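You operate a simulated robot arm through the tools that you are given. There is no shell and no other tool.

The job below is to be done with a simulated robot arm. You get a single attempt, and the scene is never put back.

TASK
Grease the teal bearing block.
Fine: lay its small cap on the dark mat; pump till the blue collar is whole, not to a blob; coupler back on its rest, cap back on.

The check looks at the end state, three seconds after you hand in, the way a careful person would. Anything else that was tipped, shoved, dropped, spilled or broken makes it a failure. A push-on lid holds only when it is set on centred and level and pressed home; a screw cap is set on level and turned clockwise until tight.

THE ROBOT
A 7-joint arm with a two-finger parallel gripper, fixed in place. Base frame: the origin is at the foot of the arm, x ahead of it, y to its left, z up. Units: mm, rad, N and s.
With the tool pointing down near the work surface it reaches from about 440 to 900 mm from the base axis. Its first joint turns from -0.297 to 2.199 rad. Payload 1.57 kg.
The tool frame sits at the grasp point between the pads (the TCP): z along the fingers, y along the line on which they close. The tips reach 30 mm beyond it. Largest opening 80 mm; finger width 17, thickness 12; the body of the gripper, 40 by 82 mm, starts 80 mm behind the TCP.
Orientation is that of the tool frame in the base frame, as [roll, pitch, yaw] about the fixed x, y, z axes, in that order (R = Rz(yaw) Ry(pitch) Rx(roll)). With the fingers straight down and closing along the base's y, the tool's x points along the base's -x, its y along +y and its z along -z.

THE INTERFACE
- The arm moves only by the tool drive_tool. Its argument "deltas" is a list of rows, each a list of 7 numbers: the shift along the tool's x, y, z in mm, then the turn, a rotation vector about the tool's x, y, z in rad, then the finger opening in mm, from 0 to 80. In form: [[dx, dy, dz, wx, wy, wz, claw], ...]. A call has 1 to 20 rows; each row shifts and turns the commanded pose from where the row before left it, along the tool's axes as they then stand. A row lasts 0.2 s, in which the tool goes at most 50 mm and 0.15 rad; a call with a longer step from one row to the next is refused whole, and so is a gripper value outside its range. Where a pose cannot be reached the arm comes as near as it can. A force on the tool above 70 N (or 10 N above the force at the start of the call, whichever is more), or a blocked arm, ends the call early, and 0.2 s more pass. Each finger travels about 45 mm/s and halts on what it meets, pressing with about 41 N; the grip force reading is that of the motor and also rises with nothing between the fingers. The clock runs only during rows and for 0.2 s after the last one: add rows that do not move to give the fingers time. The reply holds the time, the measured pose of the TCP, the force on the tool along the base axes, the opening and the grip force, in the units named above and with some noise, with the torque about the TCP (base axes, N m) and any sound that the robot's microphone picked up.
- Cameras (640 x 400 px; columns grow to the right, rows downward): "scene" is fixed at [399.8, -648.9, 1619.3]; the picture's right is [0.98, -0.19, 0.00], its down [-0.14, -0.72, -0.68] and it looks along [0.13, 0.67, -0.73] (base axes); focal length 214 px, centre (320, 200). "wrist" rides on the gripper at [72, -7, -122] in the tool frame; the picture's right is [0.09, 1.00, 0.00], its down [-0.84, 0.08, -0.54] and it looks along [-0.54, 0.05, 0.84] (tool axes); focal length 238 px, centre (320, 200). There is no depth. A picture from a camera that has moved, and an enlarged one, comes with that camera's place and axes in the base frame and with its lens.
- camera(camera): a new picture of that camera. It takes no simulated time.
- slide_trunk(by): slides the trunk up (or, below 0, down) by that many mm; the arm rides with it, the base frame stays. It gives what a move gives, with no picture.
- inspect(camera, box): a new picture of the part [left, top, right, bottom] of that camera's present view, enlarged. It takes no simulated time.
- finish_job(): hands the job in; it is judged then, once.

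Places have to be worked out from the pictures, the camera data and where the tool is seen. Open the gripper and draw the arm clear of the work before you hand the job in, unless the task says otherwise.

The tools are called after ">>>" by a JSON object that holds its "op" and its "data". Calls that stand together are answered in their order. drive_tool: Moves the arm, as the interface text tells. Its arguments: {"type":"object","properties":{"deltas":{"type":"array","items":{"type":"array","items":{"type":"number"}}}},"required":["deltas"]} The other tools are called the same way: slide_trunk (by) slides the trunk up or down; camera (camera) takes a picture; inspect (camera, box) takes an enlarged picture of a part of a camera's view; finish_job () hands the job in.

At the start:

```text
time: 0.0
ee_pos: [512.5, -25.3, 1408.1]
orientation: [-3.141, 0.001, -3.14]
wrist_force: [0.0, -0.1, 0.4]
ft_torque: [-0.03, 0.02, 0.01]
gripper_width: 79.9
finger_force: 0.0
trunk travel left (down, up): [-725.0, 65.0]
```

scene: 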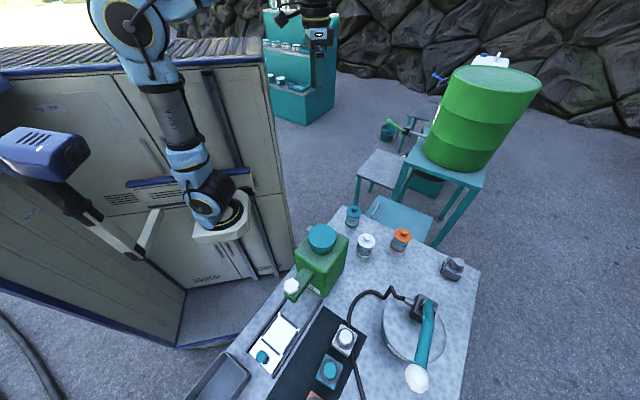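
wrist: 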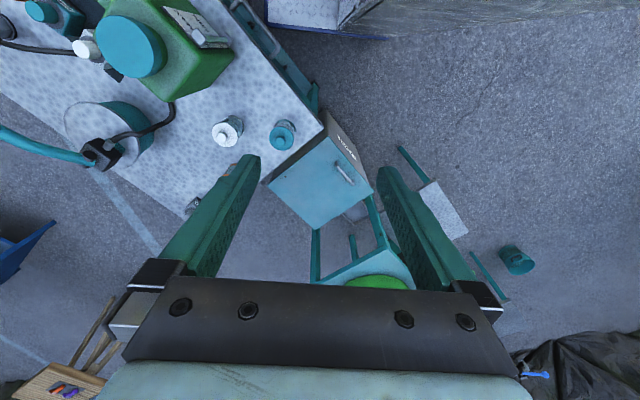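

I start by enlarging the work area in the scene view to identify the bearing block, caps, coupler and pump.

>>> {"op": "inspect", "data": {"camera": "scene", "box": [180, 200, 500, 400]}}

>>> {"op": "inspect", "data": {"camera": "scene", "box": [240, 300, 400, 400]}}

>>> {"op": "inspect", "data": {"camera": "scene", "box": [340, 260, 500, 400]}}

>>> {"op": "inspect", "data": {"camera": "wrist", "box": [0, 0, 320, 200]}}

```text
2.00 times, centred on (340, 300) of scene
camera zoom: at [399.8, -648.9, 1619.3], right [0.98, -0.19, 0.0], down [-0.14, -0.72, -0.68], along [0.13, 0.67, -0.73], focal length 429 px, centre (280, 0)
```

zoom: 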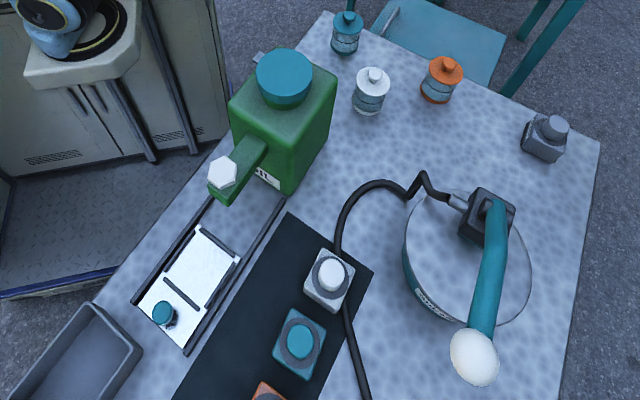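

```text
4.00 times, centred on (320, 350) of scene
camera zoom: at [399.8, -648.9, 1619.3], right [0.98, -0.19, 0.0], down [-0.14, -0.72, -0.68], along [0.13, 0.67, -0.73], focal length 858 px, centre (320, -400)
```

zoom: 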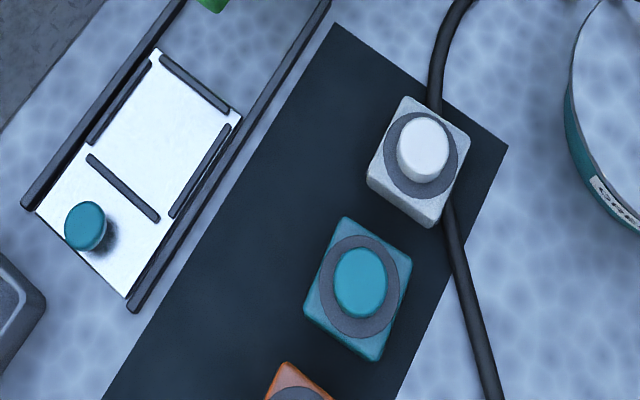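

```text
2.86 times, centred on (420, 330) of scene
camera zoom: at [399.8, -648.9, 1619.3], right [0.98, -0.19, 0.0], down [-0.14, -0.72, -0.68], along [0.13, 0.67, -0.73], focal length 613 px, centre (34, -171)
```

zoom: 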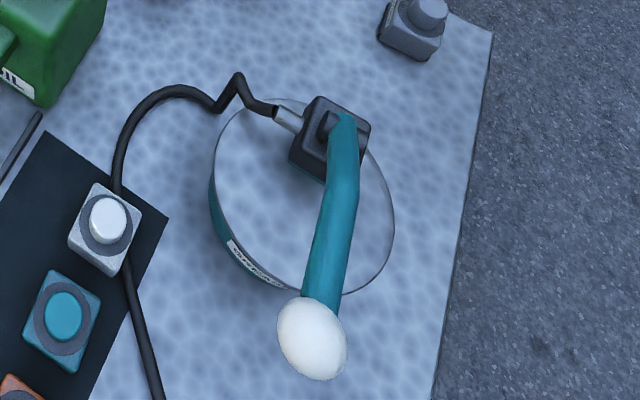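

```text
2.00 times, centred on (160, 100) of wrist
camera zoom: at [439.7, -32.3, 1530.6], right [-0.09, 1.0, 0.0], down [0.84, 0.08, 0.54], along [0.54, 0.05, -0.84], focal length 477 px, centre (640, 400)
```

zoom: 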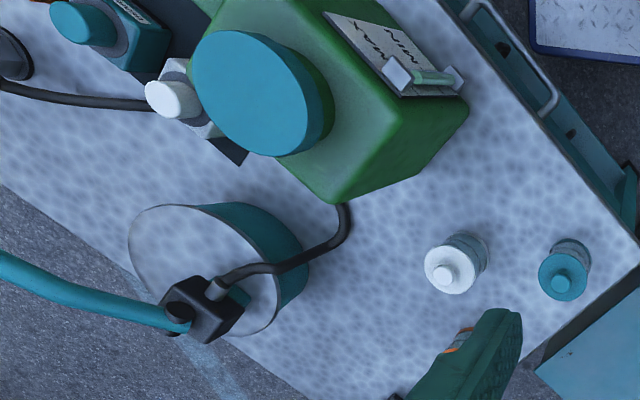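

The bench lies at negative y, with its top at around z≈900. I move the arm sideways at its present height to look at it from above with the wrist camera.

>>> {"op": "drive_tool", "data": {"deltas": [[0, -40, 0, 0, 0, 0, 80], [0, -40, 0, 0, 0, 0, 80], [0, -40, 0, 0, 0, 0, 80], [0, -40, 0, 0, 0, 0, 80], [0, -40, 0, 0, 0, 0, 80], [0, -40, 0, 0, 0, 0, 80], [0, -40, 0, 0, 0, 0, 80], [0, -40, 0, 0, 0, 0, 80]]}}

>>> {"op": "camera", "data": {"camera": "wrist"}}

>>> {"op": "camera", "data": {"camera": "scene"}}

```text
time: 1.8
ee_pos: [513.4, -345.1, 1406.9]
orientation: [-3.141, 0.001, -3.14]
wrist_force: [1.2, 0.5, 0.8]
ft_torque: [-0.02, -0.03, 0.0]
gripper_width: 80.2
finger_force: 0.1
trunk travel left (down, up): [-725.0, 65.0]
```

```text
taken
camera wrist: at [440.4, -352.5, 1528.5], right [-0.09, 1.0, 0.0], down [0.84, 0.08, 0.54], along [0.54, 0.05, -0.84], focal length 238 px, centre (320, 200)
```

wrist: 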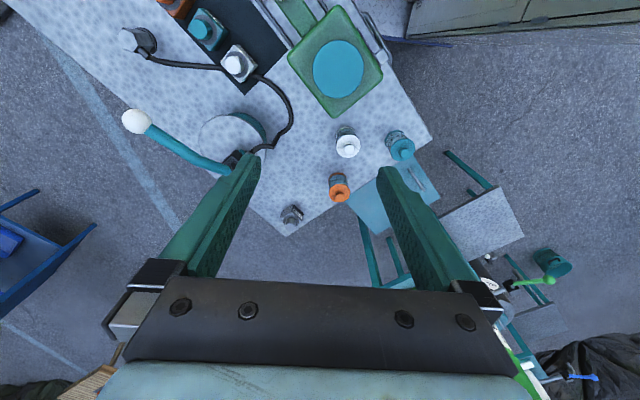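

```text
taken
```

scene: 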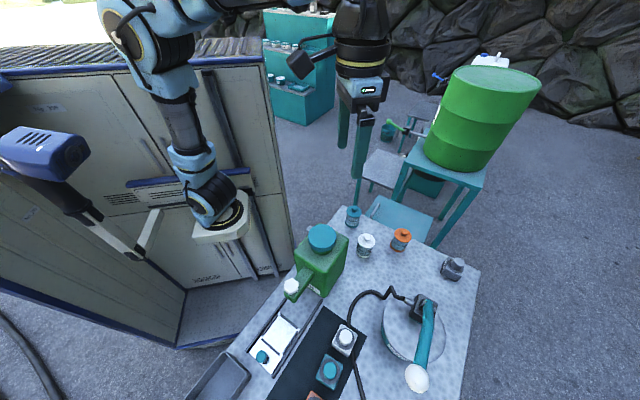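

The arm moved over the bench freely. Next I bring it nearer the base and turn the tool toward the bench's bearing side to get a better view.

>>> {"op": "drive_tool", "data": {"deltas": [[35, -8, 0, 0, 0, 0, 80], [35, -8, 0, 0, 0, 0, 80], [35, -8, 0, 0, 0, 0, 80], [35, -8, 0, 0, 0, 0, 80], [35, -8, 0, 0, 0, 0, 80], [35, -8, 0, 0, 0, 0, 80], [0, 0, 0, 0, 0, 0.15, 80], [0, 0, 0, 0, 0, 0.15, 80], [0, 0, 0, 0, 0, 0.15, 80], [0, 0, 0, 0, 0, 0.15, 80], [0, 0, 0, 0, 0, 0.15, 80], [0, 0, 0, 0, 0, 0.15, 80]]}}

>>> {"op": "camera", "data": {"camera": "wrist"}}

>>> {"op": "inspect", "data": {"camera": "wrist", "box": [160, 0, 480, 200]}}

>>> {"op": "camera", "data": {"camera": "scene"}}

```text
time: 4.4
ee_pos: [302.8, -392.9, 1410.0]
orientation: [3.141, 0.001, 2.239]
wrist_force: [1.4, 0.1, 0.6]
ft_torque: [0.0, -0.01, -0.06]
gripper_width: 79.8
finger_force: 0.0
trunk travel left (down, up): [-725.0, 65.0]
```

```text
taken
camera wrist: at [252.8, -341.3, 1530.9], right [0.72, 0.69, 0.0], down [0.58, -0.61, 0.54], along [0.37, -0.39, -0.84], focal length 238 px, centre (320, 200)
```

wrist: 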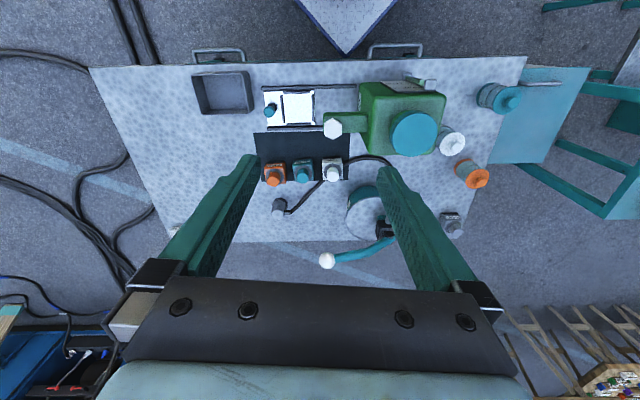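

```text
2.00 times, centred on (320, 100) of wrist
camera zoom: at [252.8, -341.3, 1530.9], right [0.72, 0.69, 0.0], down [0.58, -0.61, 0.54], along [0.37, -0.39, -0.84], focal length 477 px, centre (320, 400)
```

zoom: 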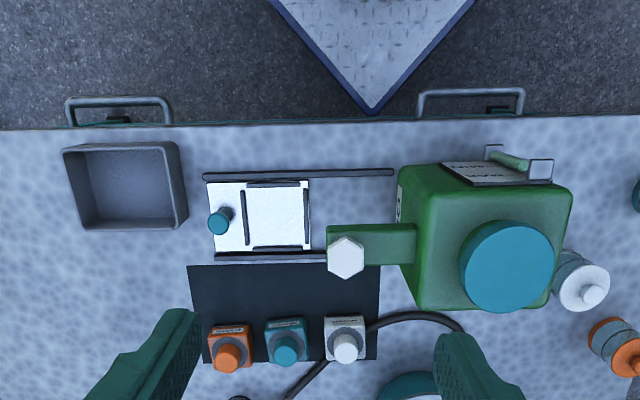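

```text
taken
```

scene: 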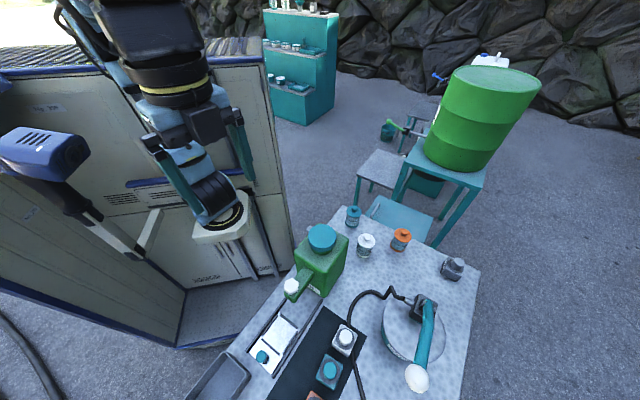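

The bench is now well seen: orange, teal and white bearing blocks stand on the dark mat, the coupler sits in a rest in front of them, and the pump with its lever is on the right. The teal cap works out at about (433,-601,910); I lower the trunk so I can view it closer.

>>> {"op": "slide_trunk", "data": {"by": -250}}

>>> {"op": "camera", "data": {"camera": "wrist"}}

>>> {"op": "camera", "data": {"camera": "scene"}}

```text
time: 7.0
ee_pos: [303.2, -393.0, 1158.8]
orientation: [3.141, -0.001, 2.243]
wrist_force: [-0.1, 0.2, 0.7]
ft_torque: [-0.01, 0.04, 0.0]
gripper_width: 79.9
finger_force: 0.1
trunk travel left (down, up): [-475.0, 315.0]
```

```text
taken
camera wrist: at [252.7, -341.3, 1281.0], right [0.72, 0.69, 0.0], down [0.58, -0.61, 0.54], along [0.38, -0.39, -0.84], focal length 238 px, centre (320, 200)
```

wrist: 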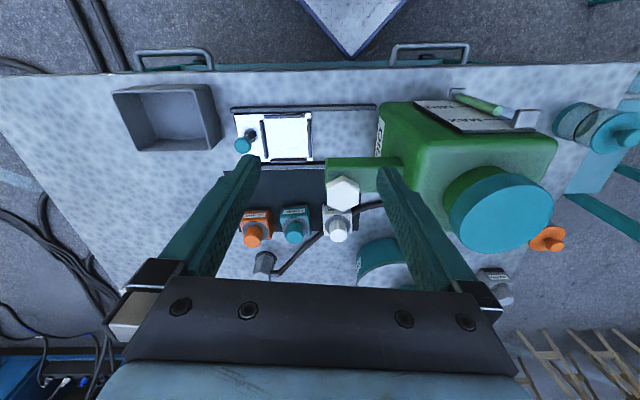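

```text
taken
```

scene: 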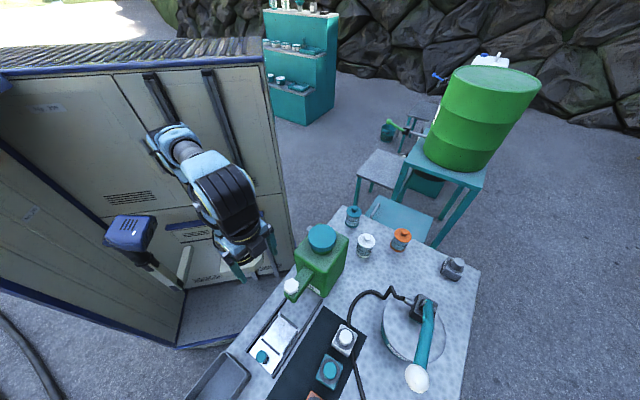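

The trunk went down 250 mm and the view is clear. I zoom in on the blocks, the coupler rest and the plate with the small cap-like knob.

>>> {"op": "inspect", "data": {"camera": "wrist", "box": [220, 180, 380, 280]}}

>>> {"op": "inspect", "data": {"camera": "wrist", "box": [220, 90, 380, 190]}}

>>> {"op": "inspect", "data": {"camera": "scene", "box": [300, 340, 396, 400]}}

```text
4.00 times, centred on (300, 230) of wrist
camera zoom: at [252.7, -341.3, 1281.0], right [0.72, 0.69, 0.0], down [0.58, -0.61, 0.54], along [0.38, -0.39, -0.84], focal length 953 px, centre (400, 80)
```

zoom: 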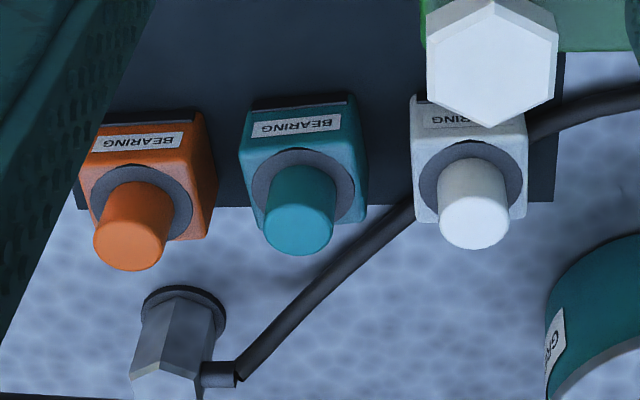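

```text
4.00 times, centred on (300, 140) of wrist
camera zoom: at [252.7, -341.3, 1281.0], right [0.72, 0.69, 0.0], down [0.58, -0.61, 0.54], along [0.38, -0.39, -0.84], focal length 953 px, centre (400, 440)
```

zoom: 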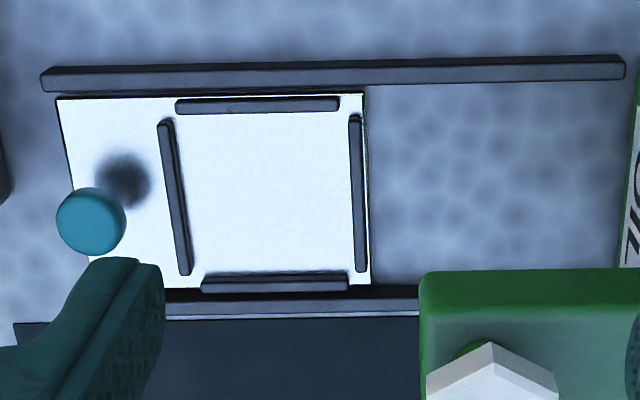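

```text
6.67 times, centred on (348, 370) of scene
camera zoom: at [399.8, -648.9, 1619.3], right [0.98, -0.19, 0.0], down [-0.14, -0.72, -0.68], along [0.13, 0.67, -0.73], focal length 1430 px, centre (133, -933)
```

zoom: 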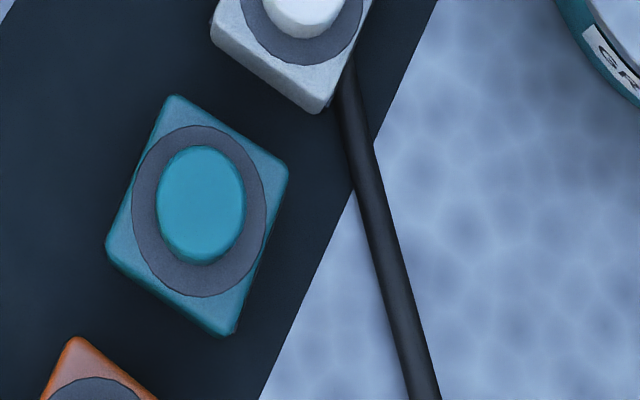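

The teal cap comes out near (433,-600, top≈925), the mat at z≈856, and the oil can nozzle at about (366,-424,1057), which I keep clear of. I go over the teal block high up and come down to about z=1060 to refine.

>>> {"op": "drive_tool", "data": {"deltas": [[-40.6, -4.5, 0, 0, 0, 0, 80], [-40.6, -4.5, 0, 0, 0, 0, 80], [-40.6, -4.5, 0, 0, 0, 0, 80], [-40.6, -4.5, 0, 0, 0, 0, 80], [-40.6, -4.5, 0, 0, 0, 0, 80], [-40.6, -4.5, 0, 0, 0, 0, 80], [0, 0, 30, 0, 0, 0, 80], [0, 0, 30, 0, 0, 0, 80], [0, 0, 0, 0, 0, 0, 80]]}}

>>> {"op": "camera", "data": {"camera": "wrist"}}

>>> {"op": "camera", "data": {"camera": "scene"}}

```text
time: 9.0
ee_pos: [432.8, -598.7, 1100.4]
orientation: [3.141, 0.0, 2.243]
wrist_force: [0.0, -0.2, -0.3]
ft_torque: [0.0, 0.02, -0.01]
gripper_width: 79.9
finger_force: 0.0
trunk travel left (down, up): [-475.0, 315.0]
```

```text
taken
camera wrist: at [382.8, -546.3, 1221.7], right [0.72, 0.69, 0.0], down [0.58, -0.61, 0.54], along [0.38, -0.39, -0.84], focal length 238 px, centre (320, 200)
```

wrist: 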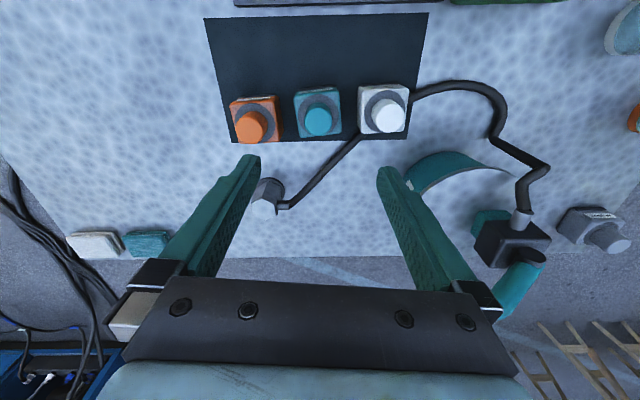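

```text
taken
```

scene: 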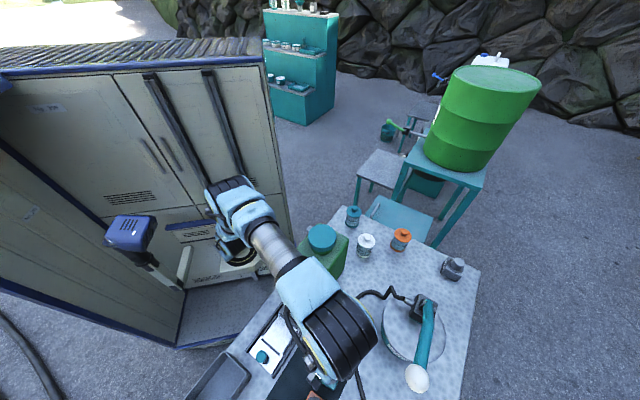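

The tool sits directly above the teal block as intended. Since the forearm will pass near the oil can's nozzle when I go low, I raise the trunk by 150 and come down with the arm instead, which keeps the elbow high.

>>> {"op": "slide_trunk", "data": {"by": 150}}

>>> {"op": "drive_tool", "data": {"deltas": [[0, 0, 30, 0, 0, 0, 80], [0, 0, 30, 0, 0, 0, 80], [0, 0, 30, 0, 0, 0, 80], [0, 0, 30, 0, 0, 0, 80], [0, 0, 30, 0, 0, 0, 80], [0, 0, 30, 0, 0, 0, 80], [0, 0, 0, 0, 0, 0, 80]]}}

>>> {"op": "camera", "data": {"camera": "wrist"}}

>>> {"op": "camera", "data": {"camera": "scene"}}

```text
time: 10.7
ee_pos: [433.0, -597.9, 1249.9]
orientation: [3.14, 0.001, 2.241]
wrist_force: [0.4, 0.2, 0.2]
ft_torque: [0.0, 0.04, 0.0]
gripper_width: 80.2
finger_force: 0.1
trunk travel left (down, up): [-625.0, 165.0]
```

```text
time: 12.3
ee_pos: [433.2, -596.7, 1070.5]
orientation: [-3.141, 0.0, 2.244]
wrist_force: [-0.5, 0.2, -0.5]
ft_torque: [-0.01, -0.01, 0.0]
gripper_width: 80.0
finger_force: 0.1
trunk travel left (down, up): [-625.0, 165.0]
```

```text
taken
camera wrist: at [384.0, -544.8, 1192.1], right [0.72, 0.69, 0.0], down [0.58, -0.61, 0.54], along [0.38, -0.39, -0.84], focal length 238 px, centre (320, 200)
```

wrist: 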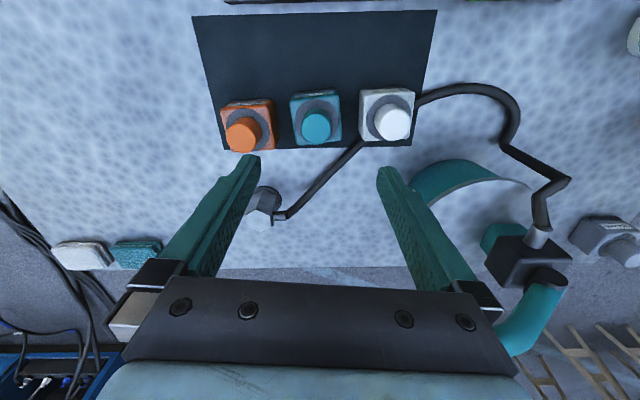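

```text
taken
```

scene: 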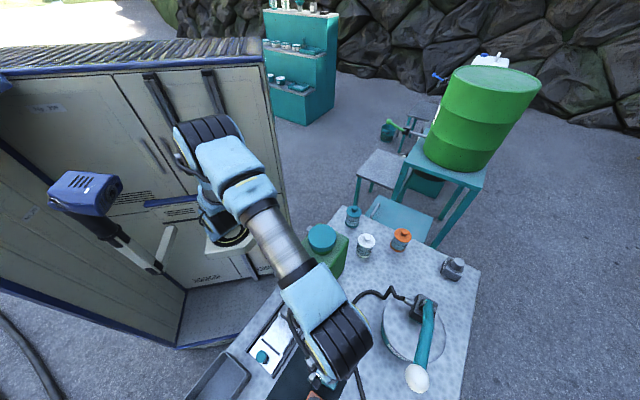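

The elbow is high now and the can is clear. I zoom on the teal cap to measure its offset from the tool axis.

>>> {"op": "inspect", "data": {"camera": "wrist", "box": [270, 80, 366, 140]}}

>>> {"op": "inspect", "data": {"camera": "wrist", "box": [220, 140, 380, 240]}}

>>> {"op": "inspect", "data": {"camera": "wrist", "box": [400, 60, 640, 210]}}

```text
6.67 times, centred on (318, 110) of wrist
camera zoom: at [384.0, -544.8, 1192.1], right [0.72, 0.69, 0.0], down [0.58, -0.61, 0.54], along [0.38, -0.39, -0.84], focal length 1589 px, centre (333, 800)
```

zoom: 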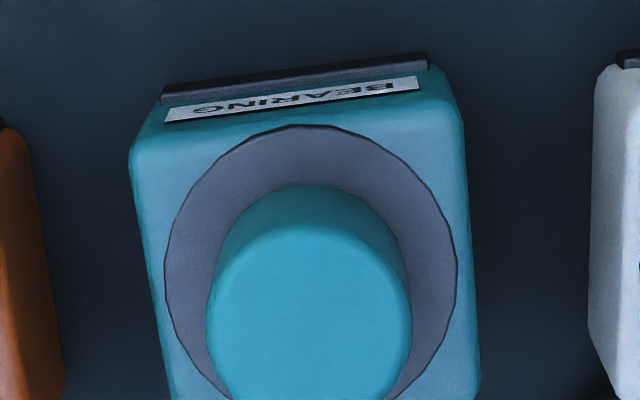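

```text
4.00 times, centred on (300, 190) of wrist
camera zoom: at [384.0, -544.8, 1192.1], right [0.72, 0.69, 0.0], down [0.58, -0.61, 0.54], along [0.38, -0.39, -0.84], focal length 953 px, centre (400, 240)
```

zoom: 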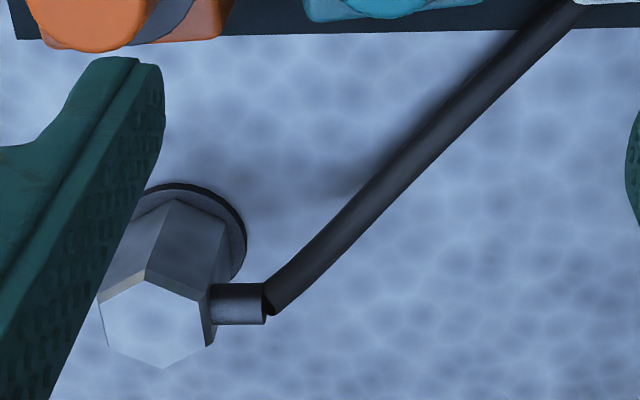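

```text
2.67 times, centred on (520, 135) of wrist
camera zoom: at [384.0, -544.8, 1192.1], right [0.72, 0.69, 0.0], down [0.58, -0.61, 0.54], along [0.38, -0.39, -0.84], focal length 636 px, centre (-213, 373)
```

zoom: 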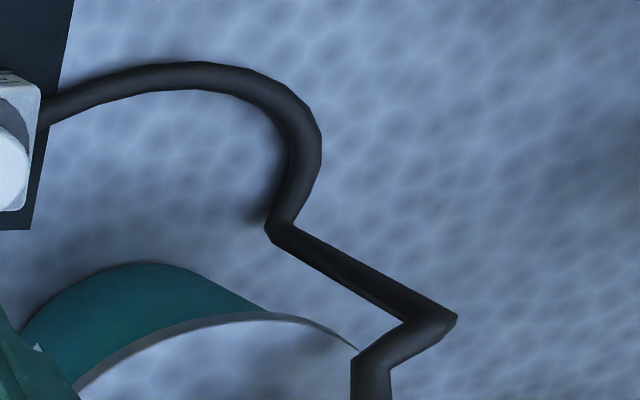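

The cap is about 35 mm in diameter and lies about 4-5 mm to the left of and beyond the tool axis. I correct that and descend to z=990 to measure again.

>>> {"op": "drive_tool", "data": {"deltas": [[-4.5, -4.6, 0, 0, 0, 0, 80], [0, 0, 40, 0, 0, 0, 80], [0, 0, 40, 0, 0, 0, 80], [0, 0, 0, 0, 0, 0, 80], [0, 0, 0, 0, 0, 0, 80]]}}

>>> {"op": "camera", "data": {"camera": "wrist"}}

>>> {"op": "inspect", "data": {"camera": "wrist", "box": [240, 110, 400, 210]}}

>>> {"op": "inspect", "data": {"camera": "scene", "box": [260, 300, 420, 400]}}

```text
time: 13.5
ee_pos: [432.0, -603.7, 991.0]
orientation: [3.141, 0.0, 2.244]
wrist_force: [0.4, 0.0, 0.6]
ft_torque: [0.01, 0.03, 0.01]
gripper_width: 80.0
finger_force: 0.1
trunk travel left (down, up): [-625.0, 165.0]
```

```text
taken
camera wrist: at [382.2, -552.7, 1112.4], right [0.72, 0.69, 0.0], down [0.58, -0.61, 0.54], along [0.38, -0.39, -0.84], focal length 238 px, centre (320, 200)
```

wrist: 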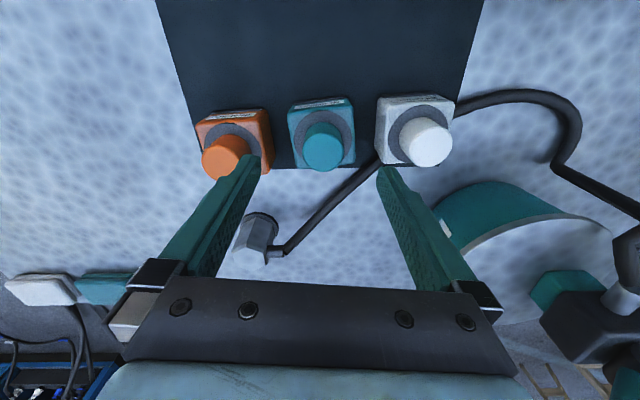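

```text
4.00 times, centred on (320, 160) of wrist
camera zoom: at [382.2, -552.7, 1112.4], right [0.72, 0.69, 0.0], down [0.58, -0.61, 0.54], along [0.38, -0.39, -0.84], focal length 953 px, centre (320, 360)
```

zoom: 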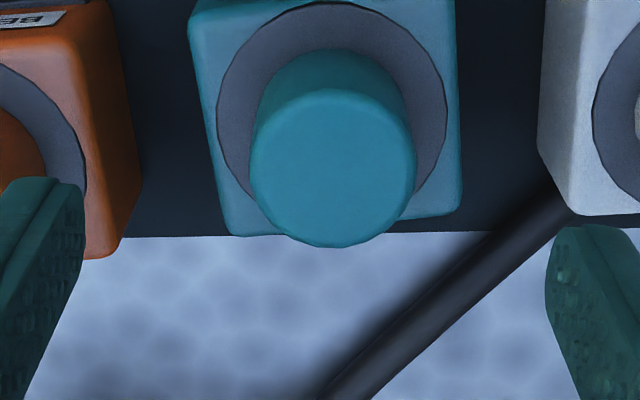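

```text
4.00 times, centred on (340, 350) of scene
camera zoom: at [399.8, -648.9, 1619.3], right [0.98, -0.19, 0.0], down [-0.14, -0.72, -0.68], along [0.13, 0.67, -0.73], focal length 858 px, centre (240, -400)
```

zoom: 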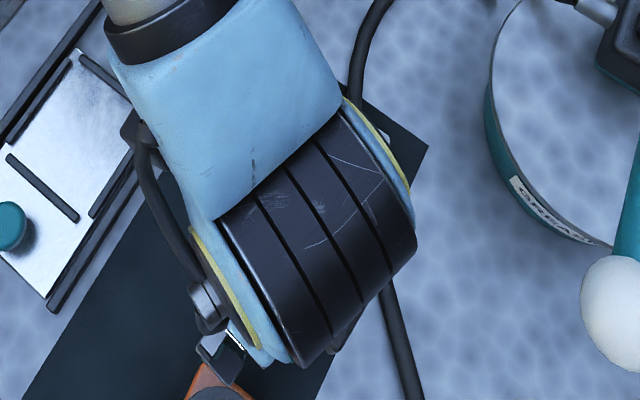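

Cap top is at z≈929, its base at z≈901, diameter ≈33 mm; the lateral error is about +2 mm. I correct it, descend so the tips stop about 7 mm above the block's disc, and close on the cap.

>>> {"op": "drive_tool", "data": {"deltas": [[0, 2.2, 0, 0, 0, 0, 80], [0, 0, 20, 0, 0, 0, 80], [0, 0, 20, 0, 0, 0, 80], [0, 0, 13, 0, 0, 0, 80], [0, 0, 0, 0, 0, 0, 80]]}}

>>> {"op": "camera", "data": {"camera": "wrist"}}

```text
time: 14.7
ee_pos: [433.0, -602.3, 938.2]
orientation: [-3.141, -0.001, 2.244]
wrist_force: [0.3, 0.1, -0.5]
ft_torque: [-0.03, -0.01, -0.01]
gripper_width: 79.9
finger_force: 0.1
trunk travel left (down, up): [-625.0, 165.0]
```

```text
taken
camera wrist: at [382.5, -550.8, 1059.3], right [0.72, 0.69, 0.0], down [0.58, -0.61, 0.54], along [0.38, -0.39, -0.84], focal length 238 px, centre (320, 200)
```

wrist: 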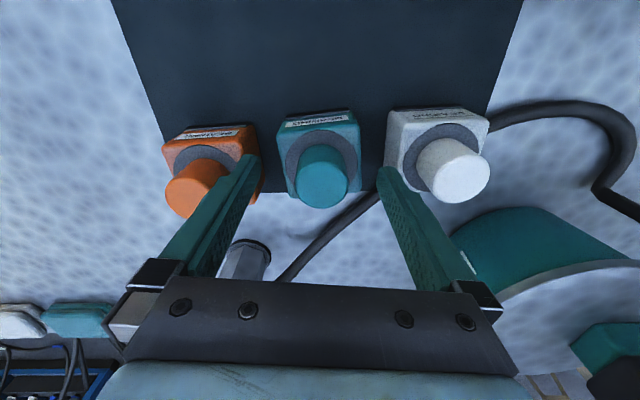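

The cap is centred between the fingers and the neighbours are clear. I close on it.

>>> {"op": "drive_tool", "data": {"deltas": [[0, 0, 0, 0, 0, 0, 60], [0, 0, 0, 0, 0, 0, 44], [0, 0, 0, 0, 0, 0, 34], [0, 0, 0, 0, 0, 0, 28], [0, 0, 0, 0, 0, 0, 26], [0, 0, 0, 0, 0, 0, 26]]}}

>>> {"op": "inspect", "data": {"camera": "wrist", "box": [240, 90, 400, 210]}}

```text
time: 16.1
ee_pos: [432.5, -602.1, 937.7]
orientation: [-3.141, 0.0, 2.242]
wrist_force: [0.4, -0.5, 0.3]
ft_torque: [0.0, 0.0, -0.01]
gripper_width: 34.1
finger_force: 40.1
trunk travel left (down, up): [-625.0, 165.0]
```

```text
3.33 times, centred on (320, 150) of wrist
camera zoom: at [382.6, -550.9, 1059.5], right [0.72, 0.69, 0.0], down [0.58, -0.61, 0.54], along [0.38, -0.39, -0.84], focal length 794 px, centre (320, 367)
```

zoom: 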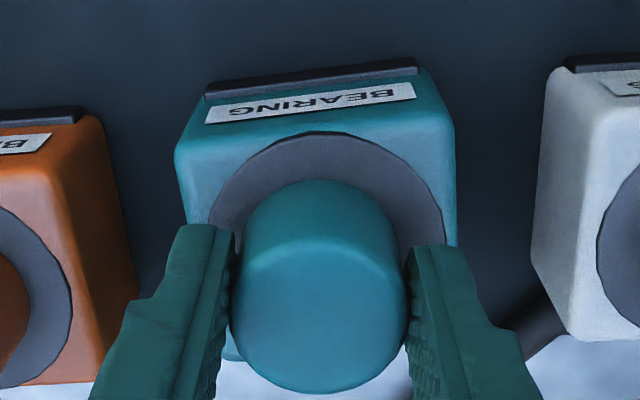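

Gripped at 34 mm with almost no side force. I lift a few millimetres gently and watch the force to learn whether it is push-on or screwed.

>>> {"op": "drive_tool", "data": {"deltas": [[0, 0, -1, 0, 0, 0, 26], [0, 0, -1, 0, 0, 0, 26]]}}

```text
time: 16.7
ee_pos: [433.0, -603.1, 938.4]
orientation: [-3.142, 0.0, 2.241]
wrist_force: [-0.5, 0.1, -0.2]
ft_torque: [-0.02, 0.01, 0.0]
gripper_width: 34.5
finger_force: 41.3
trunk travel left (down, up): [-625.0, 165.0]
```

Hardly any force so far; I lift a bit more and look.

>>> {"op": "drive_tool", "data": {"deltas": [[0, 0, -2, 0, 0, 0, 26], [0, 0, -2, 0, 0, 0, 26], [0, 0, 0, 0, 0, 0, 26]]}}

>>> {"op": "inspect", "data": {"camera": "wrist", "box": [240, 90, 400, 210]}}

```text
time: 17.5
ee_pos: [434.1, -603.6, 943.9]
orientation: [-3.141, 0.002, 2.243]
wrist_force: [0.5, -0.6, 0.0]
ft_torque: [0.01, 0.01, 0.0]
gripper_width: 34.1
finger_force: 40.7
trunk travel left (down, up): [-625.0, 165.0]
```

```text
3.33 times, centred on (320, 150) of wrist
camera zoom: at [383.2, -552.0, 1064.8], right [0.72, 0.69, 0.0], down [0.58, -0.61, 0.54], along [0.38, -0.39, -0.84], focal length 794 px, centre (320, 367)
```

zoom: 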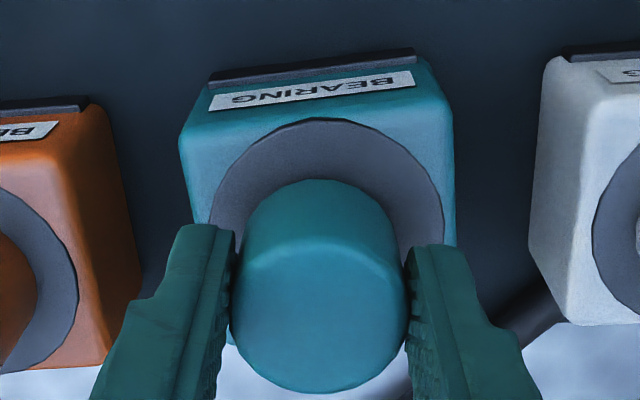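

The cap came away with the gripper while the block stayed put, so it is a push-on cap (seated with TCP at about (432.7,-602.2,938)). I lift it well clear and look at the block.

>>> {"op": "drive_tool", "data": {"deltas": [[0, 0, -15, 0, 0, 0, 26], [0, 0, -25, 0, 0, 0, 26], [0, 0, -25, 0, 0, 0, 26], [0, 0, 0, 0, 0, 0, 26]]}}

>>> {"op": "camera", "data": {"camera": "wrist"}}

>>> {"op": "inspect", "data": {"camera": "wrist", "box": [260, 80, 380, 180]}}

```text
time: 18.5
ee_pos: [433.9, -604.0, 1008.7]
orientation: [3.141, 0.001, 2.246]
wrist_force: [-0.6, -0.2, -0.2]
ft_torque: [0.01, 0.05, 0.0]
gripper_width: 34.1
finger_force: 41.3
trunk travel left (down, up): [-625.0, 165.0]
```

```text
taken
camera wrist: at [383.9, -551.2, 1130.3], right [0.72, 0.69, 0.0], down [0.58, -0.61, 0.54], along [0.38, -0.39, -0.84], focal length 238 px, centre (320, 200)
```

wrist: 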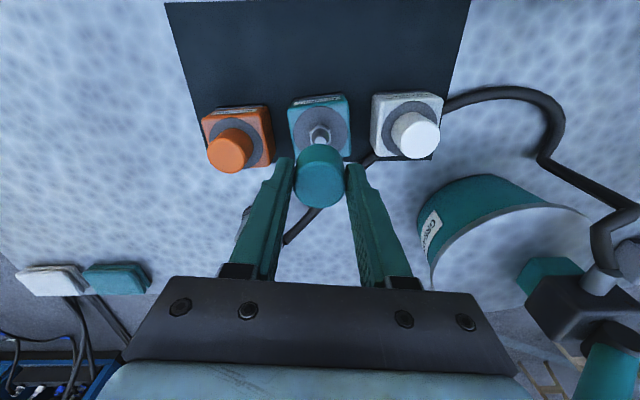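

```text
4.00 times, centred on (320, 130) of wrist
camera zoom: at [383.9, -551.2, 1130.3], right [0.72, 0.69, 0.0], down [0.58, -0.61, 0.54], along [0.38, -0.39, -0.84], focal length 953 px, centre (320, 480)
```

zoom: 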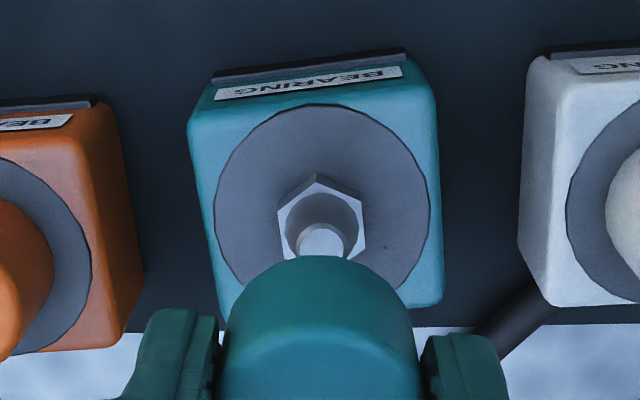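

The nipple (hex with a round zerk) is exposed. I carry the cap back over the free part of the mat, about 62 mm behind and 35 mm left of the teal block, and go down most of the way.

>>> {"op": "drive_tool", "data": {"deltas": [[30, -21, 0, 0, 0, 0, 26], [29.3, -20.5, 0, 0, 0, 0, 26], [0, 0, 30, 0, 0, 0, 26], [0, 0, 30, 0, 0, 0, 26], [0, 0, 30, 0, 0, 0, 26], [0, 0, 10, 0, 0, 0, 26], [0, 0, 0, 0, 0, 0, 26]]}}

>>> {"op": "camera", "data": {"camera": "wrist"}}

>>> {"op": "inspect", "data": {"camera": "scene", "box": [240, 280, 400, 400]}}

```text
time: 20.1
ee_pos: [363.8, -583.0, 907.7]
orientation: [-3.141, 0.001, 2.243]
wrist_force: [-0.9, -0.6, -0.8]
ft_torque: [0.0, 0.01, 0.01]
gripper_width: 33.9
finger_force: 41.0
trunk travel left (down, up): [-625.0, 165.0]
```

```text
taken
camera wrist: at [314.1, -530.8, 1029.2], right [0.72, 0.69, 0.0], down [0.58, -0.61, 0.54], along [0.38, -0.39, -0.84], focal length 238 px, centre (320, 200)
```

wrist: 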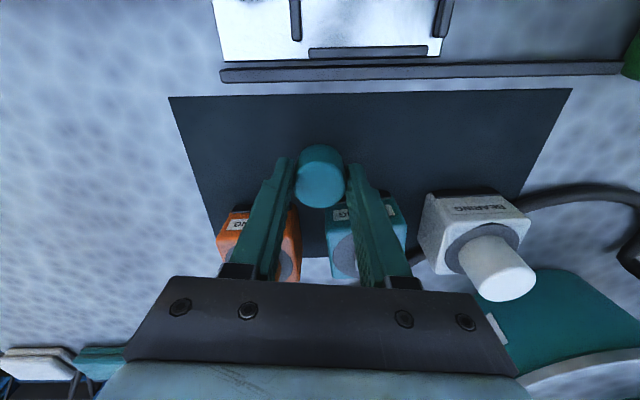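

```text
3.33 times, centred on (320, 340) of scene
camera zoom: at [399.8, -648.9, 1619.3], right [0.98, -0.19, 0.0], down [-0.14, -0.72, -0.68], along [0.13, 0.67, -0.73], focal length 715 px, centre (320, -267)
```

zoom: 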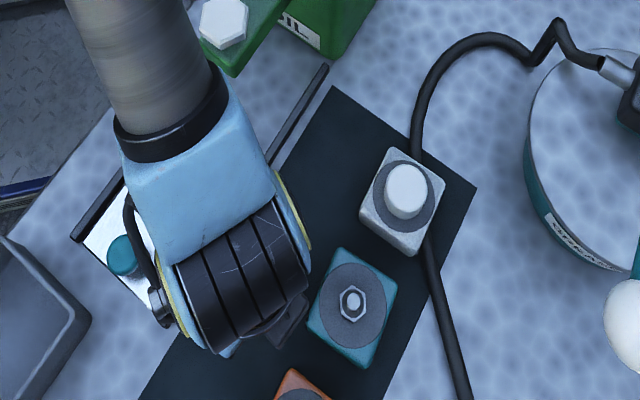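

The cap hangs over the middle of the mat. I go down in small steps, watching for contact (expected around z≈893).

>>> {"op": "drive_tool", "data": {"deltas": [[0, 0, 2, 0, 0, 0, 26], [0, 0, 2, 0, 0, 0, 26], [0, 0, 2, 0, 0, 0, 26], [0, 0, 2, 0, 0, 0, 26], [0, 0, 0, 0, 0, 0, 26]]}}

>>> {"op": "drive_tool", "data": {"deltas": [[0, 0, 1, 0, 0, 0, 26], [0, 0, 1, 0, 0, 0, 26], [0, 0, 0, 0, 0, 0, 26]]}}

```text
time: 21.3
ee_pos: [364.9, -583.3, 900.4]
orientation: [-3.141, -0.002, 2.243]
wrist_force: [-0.7, 0.4, 0.5]
ft_torque: [-0.01, -0.03, 0.0]
gripper_width: 33.7
finger_force: 40.8
trunk travel left (down, up): [-625.0, 165.0]
```

```text
time: 22.1
ee_pos: [364.4, -583.0, 897.0]
orientation: [-3.14, -0.001, 2.243]
wrist_force: [-0.8, -0.1, -0.3]
ft_torque: [0.02, 0.02, 0.03]
gripper_width: 33.7
finger_force: 40.7
trunk travel left (down, up): [-625.0, 165.0]
```

No contact yet; I continue downwards a millimetre at a time.

>>> {"op": "drive_tool", "data": {"deltas": [[0, 0, 1, 0, 0, 0, 26], [0, 0, 1, 0, 0, 0, 26], [0, 0, 0, 0, 0, 0, 26]]}}

>>> {"op": "drive_tool", "data": {"deltas": [[0, 0, 1, 0, 0, 0, 26], [0, 0, 1, 0, 0, 0, 26], [0, 0, 0, 0, 0, 0, 26]]}}

>>> {"op": "inspect", "data": {"camera": "wrist", "box": [240, 110, 400, 210]}}

```text
time: 22.9
ee_pos: [364.6, -582.7, 894.6]
orientation: [3.141, 0.001, 2.242]
wrist_force: [0.4, -0.1, -0.4]
ft_torque: [-0.01, -0.01, 0.02]
gripper_width: 34.0
finger_force: 41.2
trunk travel left (down, up): [-625.0, 165.0]
```

```text
time: 23.7
ee_pos: [364.8, -583.6, 893.4]
orientation: [-3.14, 0.002, 2.243]
wrist_force: [0.2, 0.6, -0.3]
ft_torque: [0.0, 0.0, 0.02]
gripper_width: 33.3
finger_force: 40.9
trunk travel left (down, up): [-625.0, 165.0]
```

```text
4.00 times, centred on (320, 160) of wrist
camera zoom: at [314.4, -531.4, 1015.2], right [0.72, 0.69, 0.0], down [0.58, -0.61, 0.54], along [0.38, -0.39, -0.84], focal length 953 px, centre (320, 360)
```

zoom: 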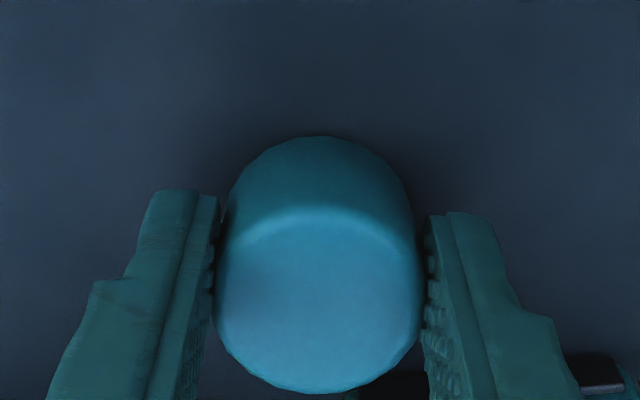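

Still no contact force, with a shadow drawing in around the cap. I continue in 1 mm steps.

>>> {"op": "drive_tool", "data": {"deltas": [[0, 0, 1, 0, 0, 0, 26], [0, 0, 1, 0, 0, 0, 26], [0, 0, 0, 0, 0, 0, 26]]}}

>>> {"op": "drive_tool", "data": {"deltas": [[0, 0, 1, 0, 0, 0, 26], [0, 0, 1, 0, 0, 0, 26], [0, 0, 0, 0, 0, 0, 26]]}}

```text
time: 24.5
ee_pos: [363.1, -582.6, 893.0]
orientation: [-3.141, 0.0, 2.243]
wrist_force: [-0.5, -0.3, 0.3]
ft_torque: [0.01, -0.07, 0.0]
gripper_width: 33.2
finger_force: 40.8
trunk travel left (down, up): [-625.0, 165.0]
```

```text
time: 25.3
ee_pos: [364.4, -583.1, 891.1]
orientation: [-3.141, 0.002, 2.245]
wrist_force: [-1.1, 3.7, 9.9]
ft_torque: [0.16, -0.08, 0.02]
gripper_width: 33.0
finger_force: 40.5
trunk travel left (down, up): [-625.0, 165.0]
```

Contact: 10 N upward at z≈891. I ease up 1 mm, release, and retreat upwards.

>>> {"op": "drive_tool", "data": {"deltas": [[0, 0, -1, 0, 0, 0, 26], [0, 0, 0, 0, 0, 0, 40], [0, 0, 0, 0, 0, 0, 50], [0, 0, 0, 0, 0, 0, 56], [0, 0, 0, 0, 0, 0, 56]]}}

>>> {"op": "drive_tool", "data": {"deltas": [[0, 0, -10, 0, 0, 0, 56], [0, 0, -30, 0, 0, 0, 56], [0, 0, -40, 0, 0, 0, 56], [0, 0, -40, 0, 0, 0, 56], [0, 0, 0, 0, 0, 0, 56]]}}

>>> {"op": "camera", "data": {"camera": "wrist"}}

>>> {"op": "inspect", "data": {"camera": "wrist", "box": [240, 60, 400, 160]}}

```text
time: 26.5
ee_pos: [365.2, -583.6, 891.4]
orientation: [3.14, 0.0, 2.243]
wrist_force: [-0.5, -0.6, -0.9]
ft_torque: [-0.01, 0.0, -0.01]
gripper_width: 56.0
finger_force: 0.0
trunk travel left (down, up): [-625.0, 165.0]
```

```text
time: 27.7
ee_pos: [364.1, -582.7, 1012.6]
orientation: [3.141, -0.001, 2.243]
wrist_force: [-1.1, -0.7, -1.3]
ft_torque: [0.02, -0.02, 0.01]
gripper_width: 56.3
finger_force: 0.1
trunk travel left (down, up): [-625.0, 165.0]
```

```text
taken
camera wrist: at [314.4, -530.9, 1133.2], right [0.72, 0.69, 0.0], down [0.58, -0.61, 0.54], along [0.38, -0.39, -0.84], focal length 238 px, centre (320, 200)
```

wrist: 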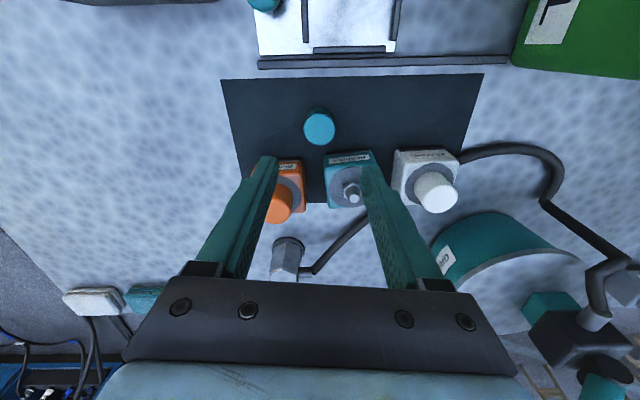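

```text
4.00 times, centred on (320, 110) of wrist
camera zoom: at [314.4, -530.9, 1133.2], right [0.72, 0.69, 0.0], down [0.58, -0.61, 0.54], along [0.38, -0.39, -0.84], focal length 953 px, centre (320, 560)
```

zoom: 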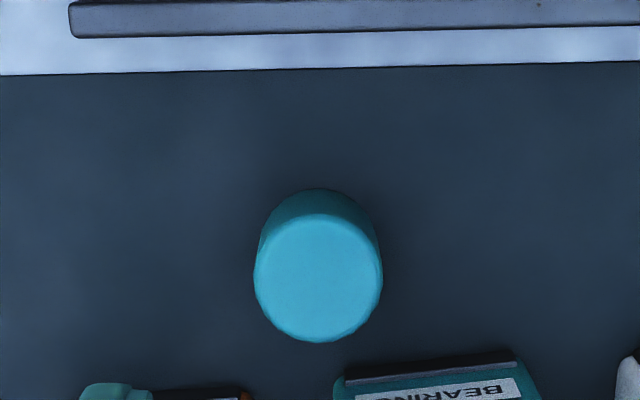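

The cap stands upright on the mat at about (364.5,-583), regrasp TCP z≈891. Next I look at the coupler in its rest.

>>> {"op": "inspect", "data": {"camera": "wrist", "box": [240, 210, 400, 290]}}

```text
4.00 times, centred on (320, 250) of wrist
camera zoom: at [314.4, -530.9, 1133.2], right [0.72, 0.69, 0.0], down [0.58, -0.61, 0.54], along [0.38, -0.39, -0.84], focal length 953 px, centre (320, 0)
```

zoom: 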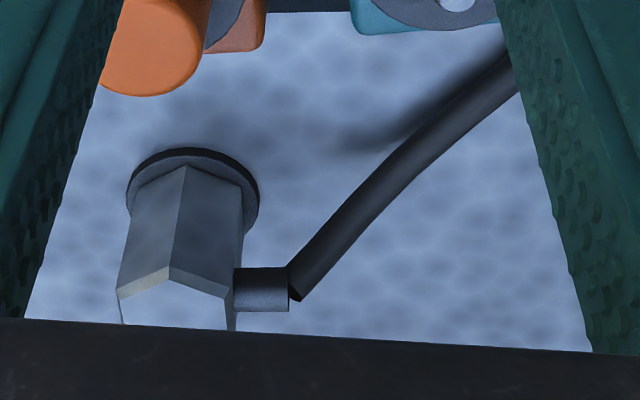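

From two views the coupler's hex top is at z≈907, centred about (468,-766), with its hose outlet at z≈898 pointing along the bench (+e1), so I should grip the flats 60° off the outlet. I turn the tool by -53.5° and move to above it.

>>> {"op": "drive_tool", "data": {"deltas": [[0, 0, 0, 0, 0, 0.1334, 80], [0, 0, 0, 0, 0, 0.1334, 80], [0, 0, 0, 0, 0, 0.1334, 80], [0, 0, 0, 0, 0, 0.1334, 80], [0, 0, 0, 0, 0, 0.1334, 80], [0, 0, 0, 0, 0, 0.1334, 80], [0, 0, 0, 0, 0, 0.1334, 80], [-27.6, 27.7, 0, 0, 0, 0, 80], [-27.6, 27.7, 0, 0, 0, 0, 80], [-27.6, 27.7, 0, 0, 0, 0, 80], [-27.6, 27.7, 0, 0, 0, 0, 80], [-27.6, 27.7, 0, 0, 0, 0, 80], [0, 0, 0, 0, 0, 0, 80]]}}

>>> {"op": "camera", "data": {"camera": "wrist"}}

>>> {"op": "camera", "data": {"camera": "scene"}}

```text
time: 30.5
ee_pos: [461.8, -750.4, 1012.1]
orientation: [3.14, -0.001, 1.307]
wrist_force: [-0.4, -0.4, -0.6]
ft_torque: [0.02, 0.0, -0.02]
gripper_width: 80.1
finger_force: 0.0
trunk travel left (down, up): [-625.0, 165.0]
```

```text
taken
camera wrist: at [473.9, -679.6, 1133.3], right [0.99, -0.17, 0.0], down [-0.14, -0.83, 0.54], along [-0.09, -0.53, -0.84], focal length 238 px, centre (320, 200)
```

wrist: 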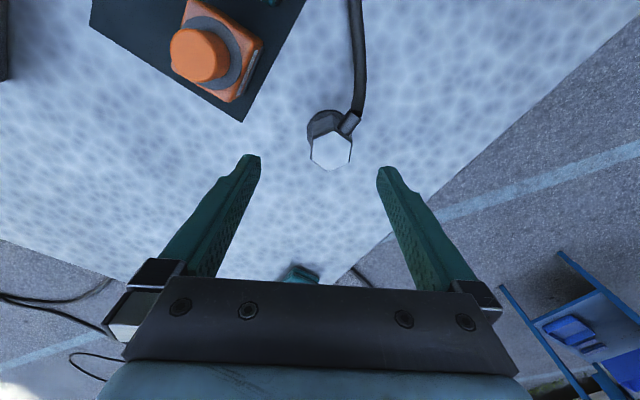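

```text
taken
```

scene: 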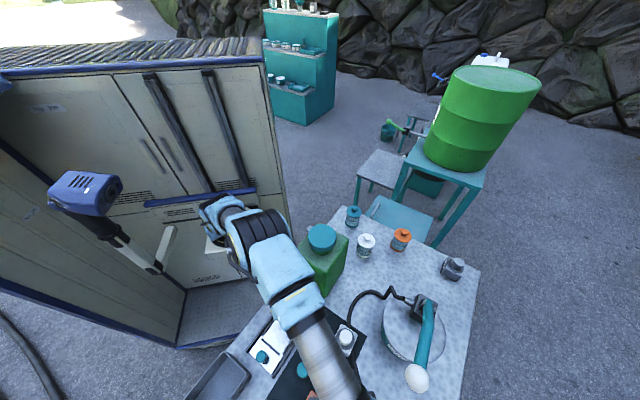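

The arm reaches there comfortably. I zoom on the coupler to get its centre and flats.

>>> {"op": "inspect", "data": {"camera": "wrist", "box": [280, 90, 376, 180]}}

```text
4.44 times, centred on (328, 135) of wrist
camera zoom: at [473.9, -679.6, 1133.3], right [0.99, -0.17, 0.0], down [-0.14, -0.83, 0.54], along [-0.09, -0.53, -0.84], focal length 1059 px, centre (284, 489)
```

zoom: 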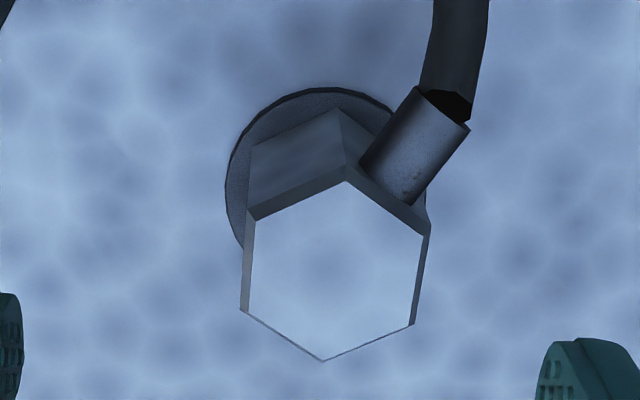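

The hex flats are within ~2° of my closing direction, and the centre works out at about (470,-767), top z≈907. I shift onto it, lower to z≈965, and check again.

>>> {"op": "drive_tool", "data": {"deltas": [[-14, 12.2, 0, 0, 0, 0, 80], [0, 0, 24, 0, 0, 0, 80], [0, 0, 23, 0, 0, 0, 80], [0, 0, 0, 0, 0, 0, 80], [0, 0, 0, 0, 0, 0, 80]]}}

>>> {"op": "inspect", "data": {"camera": "wrist", "box": [240, 100, 400, 200]}}

```text
time: 31.7
ee_pos: [470.6, -767.8, 964.7]
orientation: [3.141, 0.001, 1.31]
wrist_force: [-1.0, 0.5, -0.5]
ft_torque: [0.02, 0.01, -0.02]
gripper_width: 80.0
finger_force: 0.0
trunk travel left (down, up): [-625.0, 165.0]
```

```text
4.00 times, centred on (320, 150) of wrist
camera zoom: at [481.6, -696.7, 1085.8], right [0.99, -0.17, 0.0], down [-0.14, -0.83, 0.54], along [-0.09, -0.53, -0.84], focal length 953 px, centre (320, 400)
```

zoom: 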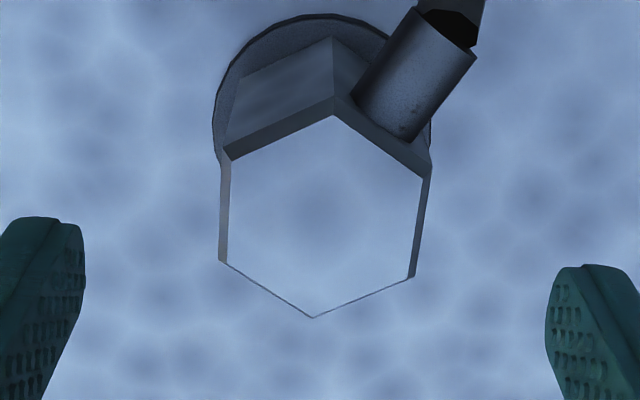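

Centred to within 1 mm, top at z≈907, about 40 mm across flats. I descend to z≈906 and close on the flats.

>>> {"op": "drive_tool", "data": {"deltas": [[0, 0, 20, 0, 0, 0, 80], [0, 0, 20, 0, 0, 0, 80], [0, 0, 18, 0, 0, 0, 80], [0, 0, 0, 0, 0, 0, 80]]}}

>>> {"op": "inspect", "data": {"camera": "wrist", "box": [220, 100, 420, 225]}}

```text
time: 32.7
ee_pos: [471.4, -768.7, 906.1]
orientation: [-3.141, 0.0, 1.312]
wrist_force: [0.6, 0.4, 0.3]
ft_torque: [-0.03, -0.01, 0.0]
gripper_width: 79.7
finger_force: 0.0
trunk travel left (down, up): [-625.0, 165.0]
```

```text
3.20 times, centred on (320, 162) of wrist
camera zoom: at [482.3, -698.0, 1027.6], right [0.99, -0.17, 0.0], down [-0.14, -0.83, 0.54], along [-0.09, -0.53, -0.84], focal length 763 px, centre (320, 320)
```

zoom: 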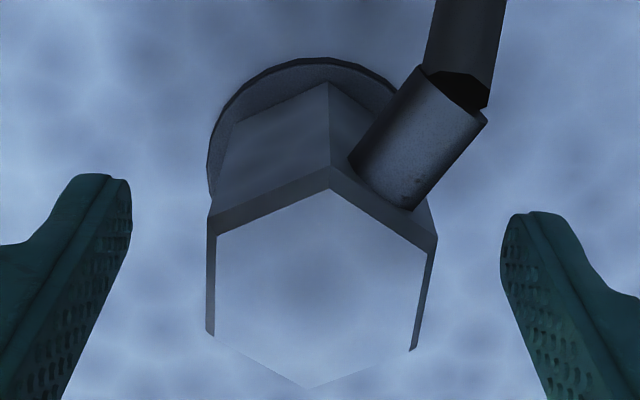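

Fingers straddle the hex with the outlet clear of the right finger. Closing now.

>>> {"op": "drive_tool", "data": {"deltas": [[0, 0, 0, 0, 0, 0, 62], [0, 0, 0, 0, 0, 0, 46], [0, 0, 0, 0, 0, 0, 36], [0, 0, 0, 0, 0, 0, 30], [0, 0, 0, 0, 0, 0, 30], [0, 0, 0, 0, 0, 0, 30]]}}

>>> {"op": "inspect", "data": {"camera": "wrist", "box": [220, 100, 420, 225]}}

```text
time: 34.1
ee_pos: [470.7, -770.5, 905.6]
orientation: [-3.141, 0.0, 1.31]
wrist_force: [0.3, -0.6, 1.4]
ft_torque: [0.04, 0.06, 0.01]
gripper_width: 40.5
finger_force: 40.6
trunk travel left (down, up): [-625.0, 165.0]
```

```text
3.20 times, centred on (320, 162) of wrist
camera zoom: at [482.3, -698.0, 1027.9], right [0.99, -0.17, 0.0], down [-0.14, -0.83, 0.54], along [-0.09, -0.53, -0.84], focal length 763 px, centre (320, 320)
```

zoom: 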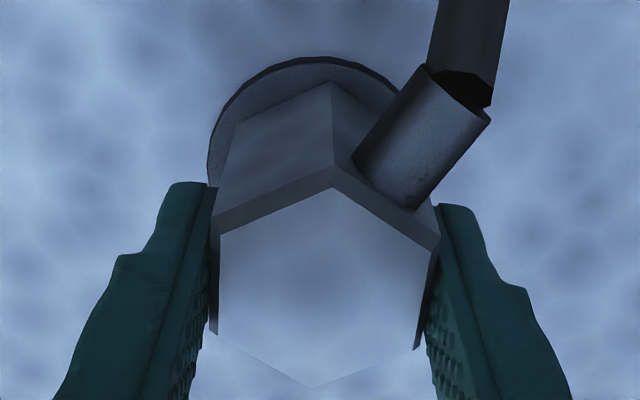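

Gripped at 40.5 mm with little side force. I lift gently a few millimetres and check the force and the picture.

>>> {"op": "drive_tool", "data": {"deltas": [[0, 0, -2, 0, 0, 0, 30], [0, 0, -2, 0, 0, 0, 30], [0, 0, -3, 0, 0, 0, 30], [0, 0, 0, 0, 0, 0, 30]]}}

>>> {"op": "inspect", "data": {"camera": "wrist", "box": [220, 100, 420, 225]}}

```text
time: 35.1
ee_pos: [470.8, -768.9, 914.8]
orientation: [3.14, 0.0, 1.312]
wrist_force: [0.0, -0.2, -1.9]
ft_torque: [0.02, -0.02, -0.02]
gripper_width: 40.3
finger_force: 41.4
trunk travel left (down, up): [-625.0, 165.0]
```

```text
3.20 times, centred on (320, 162) of wrist
camera zoom: at [483.0, -698.2, 1035.5], right [0.99, -0.17, 0.0], down [-0.14, -0.83, 0.54], along [-0.09, -0.54, -0.84], focal length 763 px, centre (320, 320)
```

zoom: 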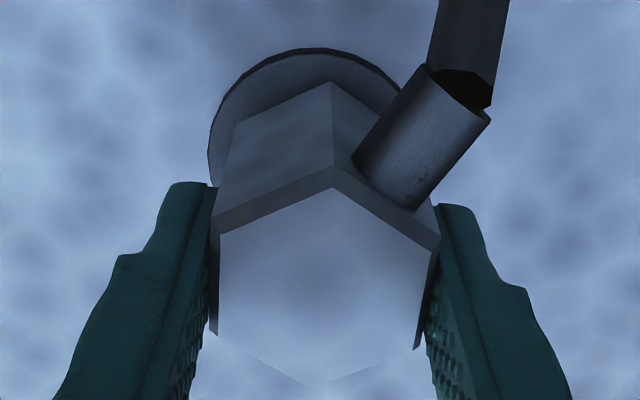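

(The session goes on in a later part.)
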